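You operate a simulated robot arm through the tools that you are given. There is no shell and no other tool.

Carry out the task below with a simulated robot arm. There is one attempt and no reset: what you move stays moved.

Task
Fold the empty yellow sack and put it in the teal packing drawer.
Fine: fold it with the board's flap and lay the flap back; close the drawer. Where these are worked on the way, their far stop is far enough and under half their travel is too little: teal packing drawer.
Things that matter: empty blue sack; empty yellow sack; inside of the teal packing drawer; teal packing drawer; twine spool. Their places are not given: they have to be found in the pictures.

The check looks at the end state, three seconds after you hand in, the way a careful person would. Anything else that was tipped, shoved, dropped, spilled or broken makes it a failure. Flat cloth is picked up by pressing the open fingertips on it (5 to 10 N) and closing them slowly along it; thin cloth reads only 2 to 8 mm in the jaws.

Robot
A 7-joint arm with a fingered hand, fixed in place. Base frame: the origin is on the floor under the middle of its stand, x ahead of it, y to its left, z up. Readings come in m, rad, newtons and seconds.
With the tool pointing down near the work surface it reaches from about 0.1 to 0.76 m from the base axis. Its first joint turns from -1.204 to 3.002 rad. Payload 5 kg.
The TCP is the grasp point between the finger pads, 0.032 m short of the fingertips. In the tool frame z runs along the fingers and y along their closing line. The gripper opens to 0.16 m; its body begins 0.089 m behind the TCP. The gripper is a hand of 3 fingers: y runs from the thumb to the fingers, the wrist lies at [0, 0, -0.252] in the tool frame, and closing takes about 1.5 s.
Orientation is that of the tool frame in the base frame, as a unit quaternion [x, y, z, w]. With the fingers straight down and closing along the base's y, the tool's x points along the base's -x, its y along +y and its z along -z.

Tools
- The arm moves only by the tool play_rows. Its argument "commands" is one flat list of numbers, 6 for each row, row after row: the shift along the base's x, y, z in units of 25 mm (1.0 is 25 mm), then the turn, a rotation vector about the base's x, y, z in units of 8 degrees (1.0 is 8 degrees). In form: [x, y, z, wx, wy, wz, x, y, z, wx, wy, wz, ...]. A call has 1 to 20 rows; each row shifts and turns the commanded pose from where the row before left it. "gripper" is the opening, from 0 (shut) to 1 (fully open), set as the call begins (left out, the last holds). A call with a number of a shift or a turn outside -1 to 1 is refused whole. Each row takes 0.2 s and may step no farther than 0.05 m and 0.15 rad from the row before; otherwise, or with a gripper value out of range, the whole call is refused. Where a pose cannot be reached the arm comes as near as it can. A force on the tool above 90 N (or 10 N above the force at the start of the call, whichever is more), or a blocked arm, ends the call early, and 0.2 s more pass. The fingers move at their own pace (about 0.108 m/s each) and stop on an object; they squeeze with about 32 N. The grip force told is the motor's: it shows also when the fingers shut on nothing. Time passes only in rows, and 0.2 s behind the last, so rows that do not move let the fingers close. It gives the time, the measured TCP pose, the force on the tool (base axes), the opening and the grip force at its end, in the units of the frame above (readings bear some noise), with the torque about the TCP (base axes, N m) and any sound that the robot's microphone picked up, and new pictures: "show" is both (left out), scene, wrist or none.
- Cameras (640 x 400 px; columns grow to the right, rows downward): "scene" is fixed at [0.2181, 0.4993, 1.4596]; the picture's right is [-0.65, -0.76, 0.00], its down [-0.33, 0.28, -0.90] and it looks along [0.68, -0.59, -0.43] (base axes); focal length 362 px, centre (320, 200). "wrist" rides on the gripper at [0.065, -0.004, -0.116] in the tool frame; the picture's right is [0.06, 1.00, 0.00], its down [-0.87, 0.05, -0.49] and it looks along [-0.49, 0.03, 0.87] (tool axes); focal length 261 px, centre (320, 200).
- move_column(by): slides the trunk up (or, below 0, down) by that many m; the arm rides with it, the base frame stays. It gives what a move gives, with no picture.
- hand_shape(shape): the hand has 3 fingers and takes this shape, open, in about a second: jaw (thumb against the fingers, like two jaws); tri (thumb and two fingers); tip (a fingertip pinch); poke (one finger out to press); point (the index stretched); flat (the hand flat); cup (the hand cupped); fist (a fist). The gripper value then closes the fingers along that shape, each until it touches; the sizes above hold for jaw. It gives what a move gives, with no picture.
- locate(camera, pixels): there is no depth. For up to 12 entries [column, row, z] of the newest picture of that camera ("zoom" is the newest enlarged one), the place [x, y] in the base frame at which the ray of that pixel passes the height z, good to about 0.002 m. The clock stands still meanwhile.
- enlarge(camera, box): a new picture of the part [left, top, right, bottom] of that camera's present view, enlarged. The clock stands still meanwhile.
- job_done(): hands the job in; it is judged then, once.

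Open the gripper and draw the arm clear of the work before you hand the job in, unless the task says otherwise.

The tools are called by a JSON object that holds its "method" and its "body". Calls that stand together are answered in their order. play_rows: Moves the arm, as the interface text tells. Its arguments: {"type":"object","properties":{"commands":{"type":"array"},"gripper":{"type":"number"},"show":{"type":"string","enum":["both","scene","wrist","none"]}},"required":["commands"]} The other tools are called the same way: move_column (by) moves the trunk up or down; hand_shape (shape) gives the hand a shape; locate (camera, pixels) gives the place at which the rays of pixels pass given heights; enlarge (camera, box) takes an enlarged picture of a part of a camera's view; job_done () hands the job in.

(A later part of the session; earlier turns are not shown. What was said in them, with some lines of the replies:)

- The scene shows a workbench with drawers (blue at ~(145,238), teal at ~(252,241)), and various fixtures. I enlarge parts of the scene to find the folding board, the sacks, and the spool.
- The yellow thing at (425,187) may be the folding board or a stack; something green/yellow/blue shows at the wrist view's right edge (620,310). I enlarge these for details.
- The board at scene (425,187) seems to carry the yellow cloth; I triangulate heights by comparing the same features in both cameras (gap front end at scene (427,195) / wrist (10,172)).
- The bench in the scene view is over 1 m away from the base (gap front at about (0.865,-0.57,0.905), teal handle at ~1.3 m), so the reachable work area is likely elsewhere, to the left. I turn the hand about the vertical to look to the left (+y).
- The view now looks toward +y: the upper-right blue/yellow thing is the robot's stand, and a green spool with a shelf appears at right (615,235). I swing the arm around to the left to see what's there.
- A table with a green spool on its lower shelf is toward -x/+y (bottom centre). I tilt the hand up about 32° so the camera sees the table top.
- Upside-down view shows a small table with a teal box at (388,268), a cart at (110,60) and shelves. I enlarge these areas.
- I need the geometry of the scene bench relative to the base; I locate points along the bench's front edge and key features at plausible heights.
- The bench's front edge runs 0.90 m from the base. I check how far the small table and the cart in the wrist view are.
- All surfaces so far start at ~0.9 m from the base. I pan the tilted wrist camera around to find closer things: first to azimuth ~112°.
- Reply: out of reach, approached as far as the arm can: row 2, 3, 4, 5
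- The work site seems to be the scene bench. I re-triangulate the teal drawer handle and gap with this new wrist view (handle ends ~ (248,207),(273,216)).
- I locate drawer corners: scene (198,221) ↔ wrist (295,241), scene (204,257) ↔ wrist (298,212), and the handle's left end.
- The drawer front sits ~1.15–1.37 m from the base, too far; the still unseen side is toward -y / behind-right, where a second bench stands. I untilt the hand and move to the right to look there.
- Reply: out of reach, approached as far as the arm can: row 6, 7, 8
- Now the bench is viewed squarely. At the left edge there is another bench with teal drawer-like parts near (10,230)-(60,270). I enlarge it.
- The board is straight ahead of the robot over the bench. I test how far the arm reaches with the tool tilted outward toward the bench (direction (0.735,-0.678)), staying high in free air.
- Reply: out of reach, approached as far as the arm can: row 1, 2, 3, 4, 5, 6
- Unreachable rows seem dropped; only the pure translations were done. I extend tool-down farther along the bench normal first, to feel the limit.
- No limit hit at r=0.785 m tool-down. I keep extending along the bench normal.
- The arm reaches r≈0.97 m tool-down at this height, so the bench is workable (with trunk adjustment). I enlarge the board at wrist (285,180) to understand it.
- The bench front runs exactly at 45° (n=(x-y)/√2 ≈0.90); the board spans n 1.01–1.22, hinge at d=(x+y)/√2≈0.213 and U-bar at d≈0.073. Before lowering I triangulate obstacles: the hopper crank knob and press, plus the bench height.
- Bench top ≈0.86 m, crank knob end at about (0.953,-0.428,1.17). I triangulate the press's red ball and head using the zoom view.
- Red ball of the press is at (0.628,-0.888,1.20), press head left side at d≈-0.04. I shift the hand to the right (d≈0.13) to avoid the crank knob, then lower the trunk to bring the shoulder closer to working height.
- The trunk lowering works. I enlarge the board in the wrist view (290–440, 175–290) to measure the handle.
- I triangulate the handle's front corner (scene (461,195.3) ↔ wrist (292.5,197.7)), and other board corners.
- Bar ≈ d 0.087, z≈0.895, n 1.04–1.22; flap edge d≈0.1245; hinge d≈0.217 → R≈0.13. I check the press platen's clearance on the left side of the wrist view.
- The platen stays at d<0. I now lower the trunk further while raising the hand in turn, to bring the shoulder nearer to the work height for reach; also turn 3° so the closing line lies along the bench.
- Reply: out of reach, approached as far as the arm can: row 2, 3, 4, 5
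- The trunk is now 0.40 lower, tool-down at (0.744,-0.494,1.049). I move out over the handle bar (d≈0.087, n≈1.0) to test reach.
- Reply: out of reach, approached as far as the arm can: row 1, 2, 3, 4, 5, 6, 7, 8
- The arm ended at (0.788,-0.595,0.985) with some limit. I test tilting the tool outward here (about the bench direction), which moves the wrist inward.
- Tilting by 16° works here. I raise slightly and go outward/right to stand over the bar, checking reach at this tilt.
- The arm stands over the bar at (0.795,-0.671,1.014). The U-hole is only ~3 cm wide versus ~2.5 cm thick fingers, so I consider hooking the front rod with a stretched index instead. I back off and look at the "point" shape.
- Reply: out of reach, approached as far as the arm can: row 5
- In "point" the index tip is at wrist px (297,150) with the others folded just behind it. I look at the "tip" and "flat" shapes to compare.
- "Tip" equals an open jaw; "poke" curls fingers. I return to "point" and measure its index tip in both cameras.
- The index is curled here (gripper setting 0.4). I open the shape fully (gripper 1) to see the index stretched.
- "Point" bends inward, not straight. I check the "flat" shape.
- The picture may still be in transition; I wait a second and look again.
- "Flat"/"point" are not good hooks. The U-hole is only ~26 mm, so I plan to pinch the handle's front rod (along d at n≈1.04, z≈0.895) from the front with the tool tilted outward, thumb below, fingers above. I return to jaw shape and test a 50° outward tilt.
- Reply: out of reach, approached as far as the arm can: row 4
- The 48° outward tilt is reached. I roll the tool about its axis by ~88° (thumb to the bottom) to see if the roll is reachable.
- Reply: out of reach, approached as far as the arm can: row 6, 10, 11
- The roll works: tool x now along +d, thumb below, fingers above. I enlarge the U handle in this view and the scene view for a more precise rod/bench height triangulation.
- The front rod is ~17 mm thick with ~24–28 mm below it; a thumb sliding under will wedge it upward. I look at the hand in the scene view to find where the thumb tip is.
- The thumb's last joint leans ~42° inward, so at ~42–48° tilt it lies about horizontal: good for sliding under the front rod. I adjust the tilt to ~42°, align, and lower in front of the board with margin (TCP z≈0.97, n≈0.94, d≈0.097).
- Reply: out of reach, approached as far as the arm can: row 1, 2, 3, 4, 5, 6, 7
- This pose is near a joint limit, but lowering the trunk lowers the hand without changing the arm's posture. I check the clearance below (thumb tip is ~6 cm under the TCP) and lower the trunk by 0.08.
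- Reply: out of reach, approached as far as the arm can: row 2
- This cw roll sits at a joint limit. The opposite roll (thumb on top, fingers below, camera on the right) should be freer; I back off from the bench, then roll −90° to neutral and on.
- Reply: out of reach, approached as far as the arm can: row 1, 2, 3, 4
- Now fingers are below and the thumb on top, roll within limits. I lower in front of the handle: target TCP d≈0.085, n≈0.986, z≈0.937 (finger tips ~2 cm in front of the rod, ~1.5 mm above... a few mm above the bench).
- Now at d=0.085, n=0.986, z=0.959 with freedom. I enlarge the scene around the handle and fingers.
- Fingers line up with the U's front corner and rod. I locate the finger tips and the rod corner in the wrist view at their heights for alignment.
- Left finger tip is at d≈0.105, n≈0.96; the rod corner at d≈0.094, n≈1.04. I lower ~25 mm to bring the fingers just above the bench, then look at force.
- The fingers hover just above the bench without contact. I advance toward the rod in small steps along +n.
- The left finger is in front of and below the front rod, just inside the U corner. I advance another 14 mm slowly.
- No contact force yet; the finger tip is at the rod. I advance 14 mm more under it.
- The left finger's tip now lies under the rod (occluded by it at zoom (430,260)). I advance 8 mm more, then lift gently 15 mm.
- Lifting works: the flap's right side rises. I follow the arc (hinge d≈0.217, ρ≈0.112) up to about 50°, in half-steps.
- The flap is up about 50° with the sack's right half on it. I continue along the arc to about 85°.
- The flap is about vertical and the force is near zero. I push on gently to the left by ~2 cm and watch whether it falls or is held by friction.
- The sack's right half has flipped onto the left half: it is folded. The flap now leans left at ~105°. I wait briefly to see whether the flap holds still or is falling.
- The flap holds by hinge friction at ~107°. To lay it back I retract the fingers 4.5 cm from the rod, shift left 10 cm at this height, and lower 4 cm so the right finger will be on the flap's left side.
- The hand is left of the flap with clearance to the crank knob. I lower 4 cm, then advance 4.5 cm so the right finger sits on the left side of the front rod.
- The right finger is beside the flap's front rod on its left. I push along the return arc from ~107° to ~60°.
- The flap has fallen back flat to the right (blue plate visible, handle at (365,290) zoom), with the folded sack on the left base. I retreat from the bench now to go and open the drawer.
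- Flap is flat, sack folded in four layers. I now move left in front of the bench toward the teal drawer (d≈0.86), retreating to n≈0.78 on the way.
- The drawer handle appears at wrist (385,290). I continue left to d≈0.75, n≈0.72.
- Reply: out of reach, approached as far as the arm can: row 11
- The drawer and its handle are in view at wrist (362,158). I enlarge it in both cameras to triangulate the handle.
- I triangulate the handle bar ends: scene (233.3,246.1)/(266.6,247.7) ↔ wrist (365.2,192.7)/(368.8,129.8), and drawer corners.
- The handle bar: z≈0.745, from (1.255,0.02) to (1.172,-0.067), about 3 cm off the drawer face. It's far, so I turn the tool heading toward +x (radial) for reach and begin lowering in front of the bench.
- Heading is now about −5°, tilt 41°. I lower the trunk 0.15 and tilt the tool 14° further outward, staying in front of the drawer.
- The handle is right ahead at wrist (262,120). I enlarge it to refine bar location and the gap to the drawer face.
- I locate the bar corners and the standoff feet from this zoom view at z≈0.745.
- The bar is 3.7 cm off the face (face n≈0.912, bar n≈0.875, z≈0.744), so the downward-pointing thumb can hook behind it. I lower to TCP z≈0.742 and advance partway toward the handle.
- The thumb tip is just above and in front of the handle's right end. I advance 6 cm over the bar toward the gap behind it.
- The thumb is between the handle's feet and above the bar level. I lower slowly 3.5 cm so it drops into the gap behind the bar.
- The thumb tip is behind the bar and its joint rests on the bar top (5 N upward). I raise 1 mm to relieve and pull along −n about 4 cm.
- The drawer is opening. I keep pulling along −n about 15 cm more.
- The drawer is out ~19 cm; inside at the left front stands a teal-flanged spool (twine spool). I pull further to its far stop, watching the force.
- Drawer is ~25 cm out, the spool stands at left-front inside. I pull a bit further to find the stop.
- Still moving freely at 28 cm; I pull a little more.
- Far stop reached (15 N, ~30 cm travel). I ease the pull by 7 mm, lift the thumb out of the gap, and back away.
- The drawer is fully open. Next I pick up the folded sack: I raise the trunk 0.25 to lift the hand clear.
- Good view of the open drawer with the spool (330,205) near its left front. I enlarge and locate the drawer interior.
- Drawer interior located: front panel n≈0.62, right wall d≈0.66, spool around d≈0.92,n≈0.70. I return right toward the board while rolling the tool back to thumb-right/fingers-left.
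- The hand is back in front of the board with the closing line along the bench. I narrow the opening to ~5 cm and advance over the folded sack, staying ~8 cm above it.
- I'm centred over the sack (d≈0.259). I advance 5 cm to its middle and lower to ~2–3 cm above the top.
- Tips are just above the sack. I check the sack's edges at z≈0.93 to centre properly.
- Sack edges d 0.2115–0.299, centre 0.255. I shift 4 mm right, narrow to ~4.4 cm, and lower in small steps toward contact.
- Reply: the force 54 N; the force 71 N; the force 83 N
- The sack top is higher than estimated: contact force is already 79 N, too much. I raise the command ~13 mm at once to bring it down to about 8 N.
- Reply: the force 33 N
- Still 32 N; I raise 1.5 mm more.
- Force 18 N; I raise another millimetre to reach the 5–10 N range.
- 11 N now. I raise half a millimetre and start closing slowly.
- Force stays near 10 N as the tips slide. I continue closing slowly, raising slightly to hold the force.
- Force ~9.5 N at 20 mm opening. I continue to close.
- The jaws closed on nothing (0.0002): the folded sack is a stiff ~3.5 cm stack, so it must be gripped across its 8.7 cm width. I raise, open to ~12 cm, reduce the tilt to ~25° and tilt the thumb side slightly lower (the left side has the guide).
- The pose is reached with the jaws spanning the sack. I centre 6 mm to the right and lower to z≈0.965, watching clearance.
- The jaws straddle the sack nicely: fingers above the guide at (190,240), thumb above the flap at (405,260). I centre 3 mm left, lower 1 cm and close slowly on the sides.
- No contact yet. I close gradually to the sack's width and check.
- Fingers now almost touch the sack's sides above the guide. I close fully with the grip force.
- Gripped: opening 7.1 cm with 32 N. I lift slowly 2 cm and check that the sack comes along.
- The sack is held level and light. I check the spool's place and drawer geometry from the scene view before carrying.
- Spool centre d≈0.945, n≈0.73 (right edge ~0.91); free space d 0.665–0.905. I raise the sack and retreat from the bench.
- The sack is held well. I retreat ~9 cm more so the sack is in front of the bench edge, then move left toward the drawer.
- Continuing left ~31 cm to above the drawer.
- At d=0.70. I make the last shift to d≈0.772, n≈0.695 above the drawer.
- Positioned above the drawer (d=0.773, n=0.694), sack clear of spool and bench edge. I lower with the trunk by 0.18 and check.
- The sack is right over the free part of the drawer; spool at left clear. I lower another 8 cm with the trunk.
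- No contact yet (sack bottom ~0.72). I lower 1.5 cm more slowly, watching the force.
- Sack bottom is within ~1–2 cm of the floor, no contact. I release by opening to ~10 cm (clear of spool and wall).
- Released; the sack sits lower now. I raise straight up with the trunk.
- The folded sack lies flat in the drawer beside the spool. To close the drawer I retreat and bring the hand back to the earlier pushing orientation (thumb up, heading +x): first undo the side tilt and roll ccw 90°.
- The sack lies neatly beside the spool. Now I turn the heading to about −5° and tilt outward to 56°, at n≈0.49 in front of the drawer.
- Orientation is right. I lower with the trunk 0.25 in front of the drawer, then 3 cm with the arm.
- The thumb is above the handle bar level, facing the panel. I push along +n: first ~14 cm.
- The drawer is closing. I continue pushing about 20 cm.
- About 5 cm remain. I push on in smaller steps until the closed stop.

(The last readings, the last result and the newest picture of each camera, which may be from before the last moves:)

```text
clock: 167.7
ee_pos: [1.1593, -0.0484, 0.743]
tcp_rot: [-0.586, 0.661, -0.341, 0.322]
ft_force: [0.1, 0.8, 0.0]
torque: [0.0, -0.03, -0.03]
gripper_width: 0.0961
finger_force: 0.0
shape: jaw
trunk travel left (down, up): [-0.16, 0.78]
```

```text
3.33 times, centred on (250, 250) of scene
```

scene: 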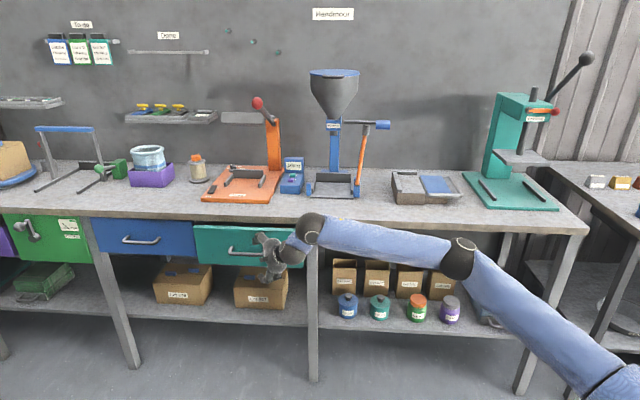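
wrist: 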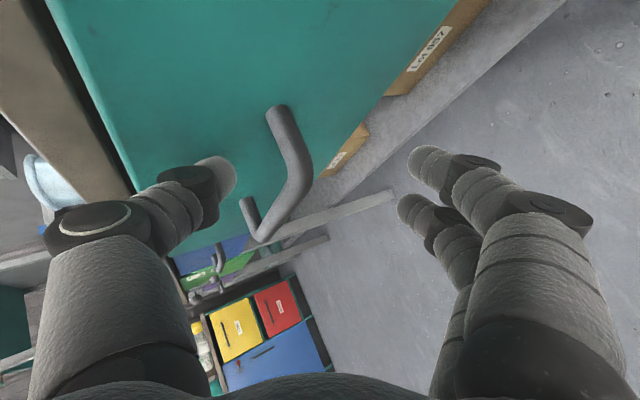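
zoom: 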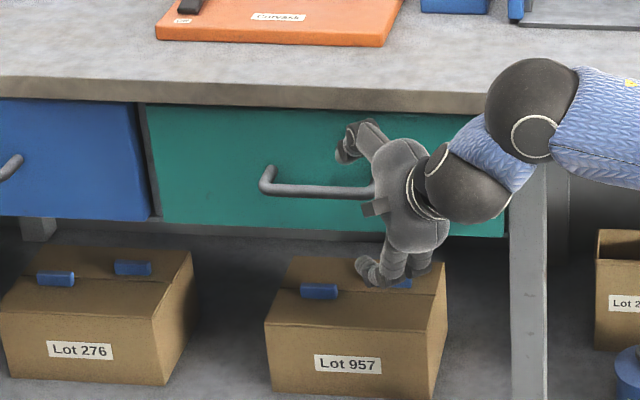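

Nearly flush. I push a few more millimetres until I feel the stop.

{"method": "play_rows", "body": {"commands": [0.1, -0.1, 0, 0, 0, 0, 0.1, -0.1, 0, 0, 0, 0, 0, 0, 0, 0, 0, 0], "show": "none"}}

```text
clock: 168.5
ee_pos: [1.1636, -0.05, 0.7435]
tcp_rot: [-0.587, 0.659, -0.341, 0.323]
ft_force: [-12.0, 13.3, 4.6]
torque: [-0.56, -0.69, 0.69]
gripper_width: 0.0953
finger_force: 0.1
shape: jaw
trunk travel left (down, up): [-0.16, 0.78]
```

The stop is reached (18 N). I back off along −n above the handle bar and look at the drawer.

{"method": "play_rows", "body": {"commands": [-0.2, 0.2, 0, 0, 0, 0, -0.3, 0.3, 0, 0, 0, 0, -0.5, 0.5, 0, 0, 0, 0, -0.5, 0.5, 0, 0, 0, 0, -0.5, 0.5, 0, 0, 0, 0, -0.5, 0.5, 0, 0, 0, 0, -0.5, 0.5, 0, 0, 0, 0, -0.5, 0.5, 0, 0, 0, 0, -0.5, 0.5, 0, 0, 0, 0, -0.5, 0.5, 0, 0, 0, 0]}}

{"method": "enlarge", "body": {"camera": "scene", "box": [170, 190, 330, 310]}}

{"method": "enlarge", "body": {"camera": "scene", "box": [370, 140, 500, 220]}}

```text
clock: 170.7
ee_pos: [1.0507, 0.0576, 0.7426]
tcp_rot: [-0.586, 0.66, -0.342, 0.322]
ft_force: [0.6, -0.2, 0.4]
torque: [0.01, 0.01, 0.01]
gripper_width: 0.0963
finger_force: 0.0
shape: jaw
trunk travel left (down, up): [-0.16, 0.78]
```

scene: 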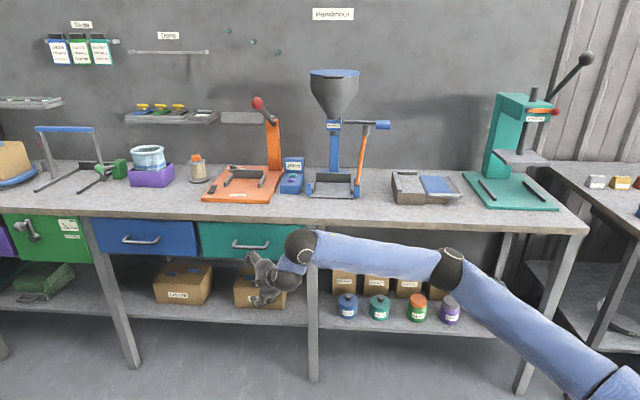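
wrist: 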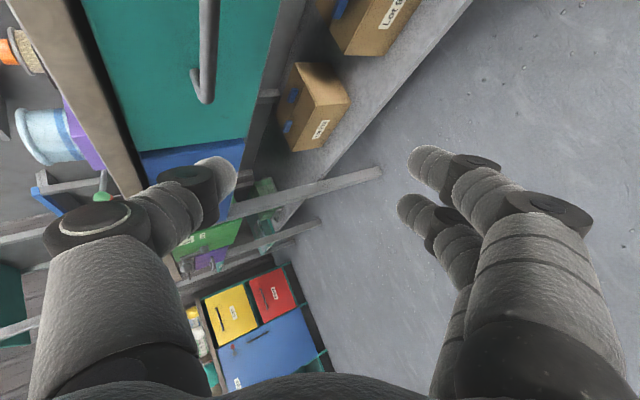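

```text
3.33 times, centred on (250, 250) of scene
```

zoom: 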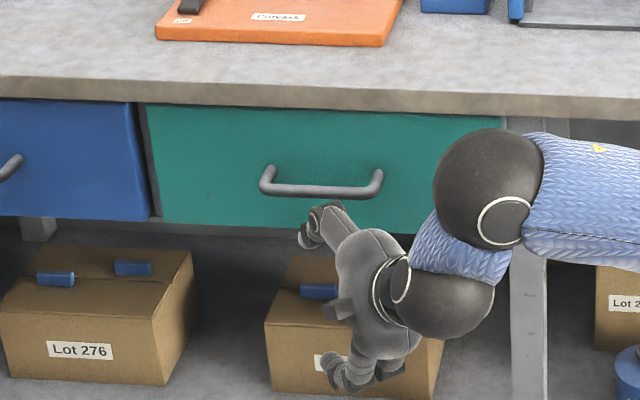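

```text
4.92 times, centred on (435, 180) of scene
```

zoom: 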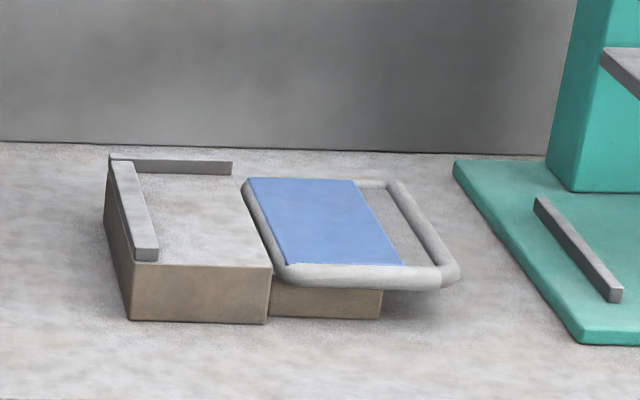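

The drawer is closed flush, the flap lies back, and the board hasn't moved. I open the gripper, retract the arm from the bench and raise the trunk.

{"method": "play_rows", "body": {"commands": [-0.8, 0.3, 0, 0, 0, 0, -0.8, 0.3, 0, 0, 0, 0, -0.8, 0.2, 0, 0, 0, 0, -0.8, 0.2, 0, 0, 0, 0, -0.8, 0, 0, 0, 0, 0, -0.8, 0, 0, 0, 0, 0, -0.8, 0, 0, 0, 0, 0], "gripper": 1, "show": "none"}}

{"method": "move_column", "body": {"by": 0.35}}

{"method": "play_rows", "body": {"commands": [-0.6, 0, 0.3, 0, 0, 0, -0.6, 0, 0.3, 0, 0, 0, -0.6, 0, 0.3, 0, 0, 0]}}

```text
clock: 172.3
ee_pos: [0.9111, 0.0811, 0.7452]
tcp_rot: [-0.586, 0.66, -0.342, 0.322]
ft_force: [-0.1, 0.0, -0.7]
torque: [0.0, -0.06, 0.01]
gripper_width: 0.1597
finger_force: 0.1
shape: jaw
trunk travel left (down, up): [-0.16, 0.78]
```

```text
clock: 175.7
ee_pos: [0.9106, 0.0813, 1.0937]
tcp_rot: [-0.586, 0.661, -0.342, 0.322]
ft_force: [0.5, -0.6, -0.8]
torque: [0.0, -0.01, -0.01]
gripper_width: 0.1598
finger_force: 0.0
shape: jaw
trunk travel left (down, up): [-0.51, 0.43]
```

```text
clock: 176.5
ee_pos: [0.8632, 0.0806, 1.1149]
tcp_rot: [-0.586, 0.66, -0.342, 0.321]
ft_force: [0.7, 0.4, 0.7]
torque: [0.0, 0.0, -0.01]
gripper_width: 0.1599
finger_force: 0.2
shape: jaw
trunk travel left (down, up): [-0.51, 0.43]
```

scene: 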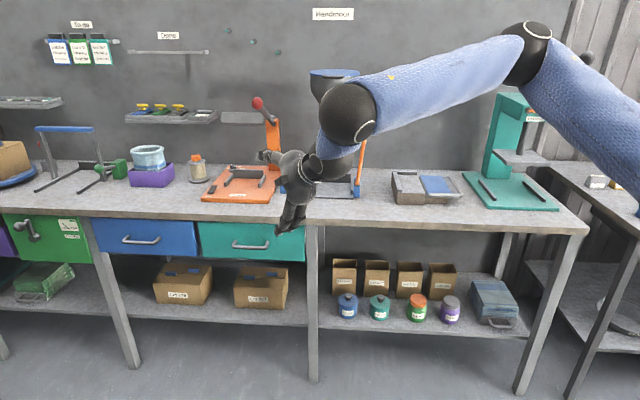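
wrist: 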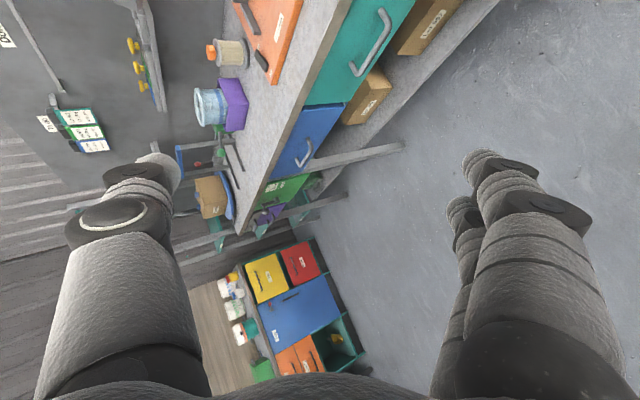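

Everything looks in place. I draw the arm a bit further back and take a last look at the bench.

{"method": "play_rows", "body": {"commands": [-0.8, 0.1, 0.2, 0, 0, 0, -0.8, 0.1, 0.2, 0, 0, 0, -0.8, 0.1, 0.2, 0, 0, 0, -0.8, 0.1, 0.2, 0, 0, 0, -0.8, 0.1, 0.2, 0, 0, 0, -0.8, 0.1, 0.2, 0, 0, 0, -0.8, 0.1, 0.2, 0, 0, 0, -0.8, 0.1, 0.2, 0, 0, 0]}}

{"method": "enlarge", "body": {"camera": "scene", "box": [0, 120, 330, 320]}}

{"method": "enlarge", "body": {"camera": "scene", "box": [320, 120, 600, 320]}}

```text
clock: 178.3
ee_pos: [0.7035, 0.1016, 1.1581]
tcp_rot: [-0.586, 0.66, -0.343, 0.323]
ft_force: [-0.3, -0.3, 0.5]
torque: [-0.01, 0.05, 0.01]
gripper_width: 0.1599
finger_force: 0.0
shape: jaw
trunk travel left (down, up): [-0.51, 0.43]
```

scene: 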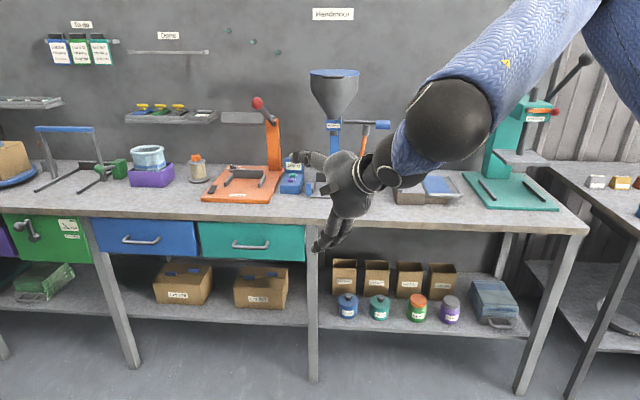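
wrist: 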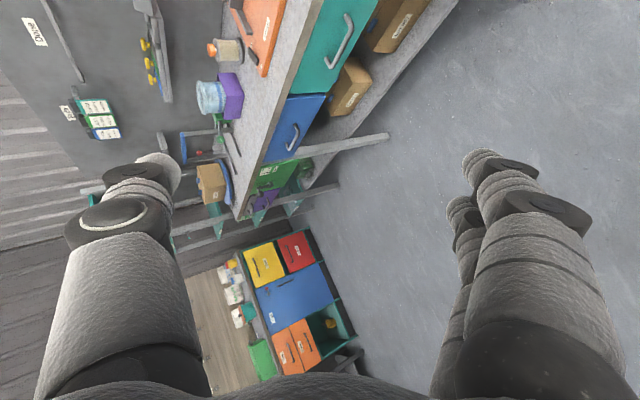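

```text
1.94 times, centred on (165, 220) of scene
```

zoom: 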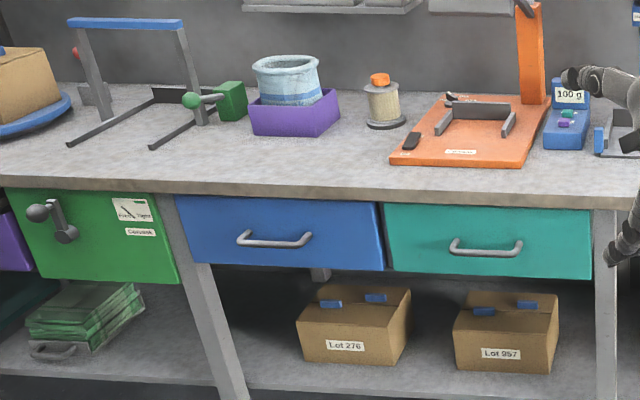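

```text
2.00 times, centred on (460, 220) of scene
```

zoom: 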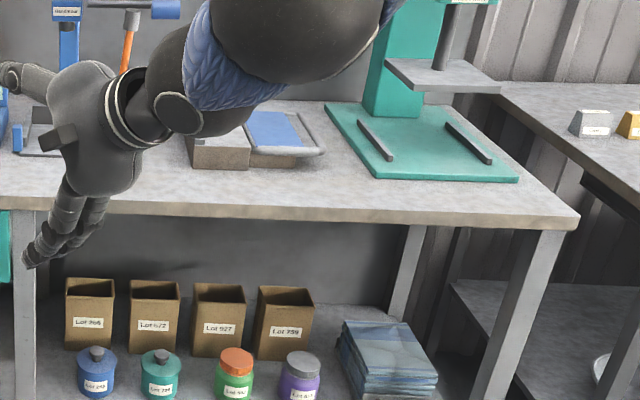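

The teal drawer is flush with its neighbour and the board's flap is laid back. Everything else looks undisturbed, and the open hand is well clear of the bench, so I hand the job in.

{"method": "job_done", "body": {}}

```text
The job is handed in.
```

The yellow sack is folded and lying flat in the teal packing drawer, next to the twine spool. I folded it with the board's flap and laid the flap back. I opened the drawer to its far stop to place the sack, then pushed it shut until it was flush.

In the last pictures nothing else looks moved or tipped, and the board is where it started. The gripper is open and the arm is clear of the bench.

My first try at picking up the folded sack pressed it with about 79 N, well over the 5 to 10 N advised. I backed off and gripped it across its width instead, and saw no damage or shift to the sack or the board.
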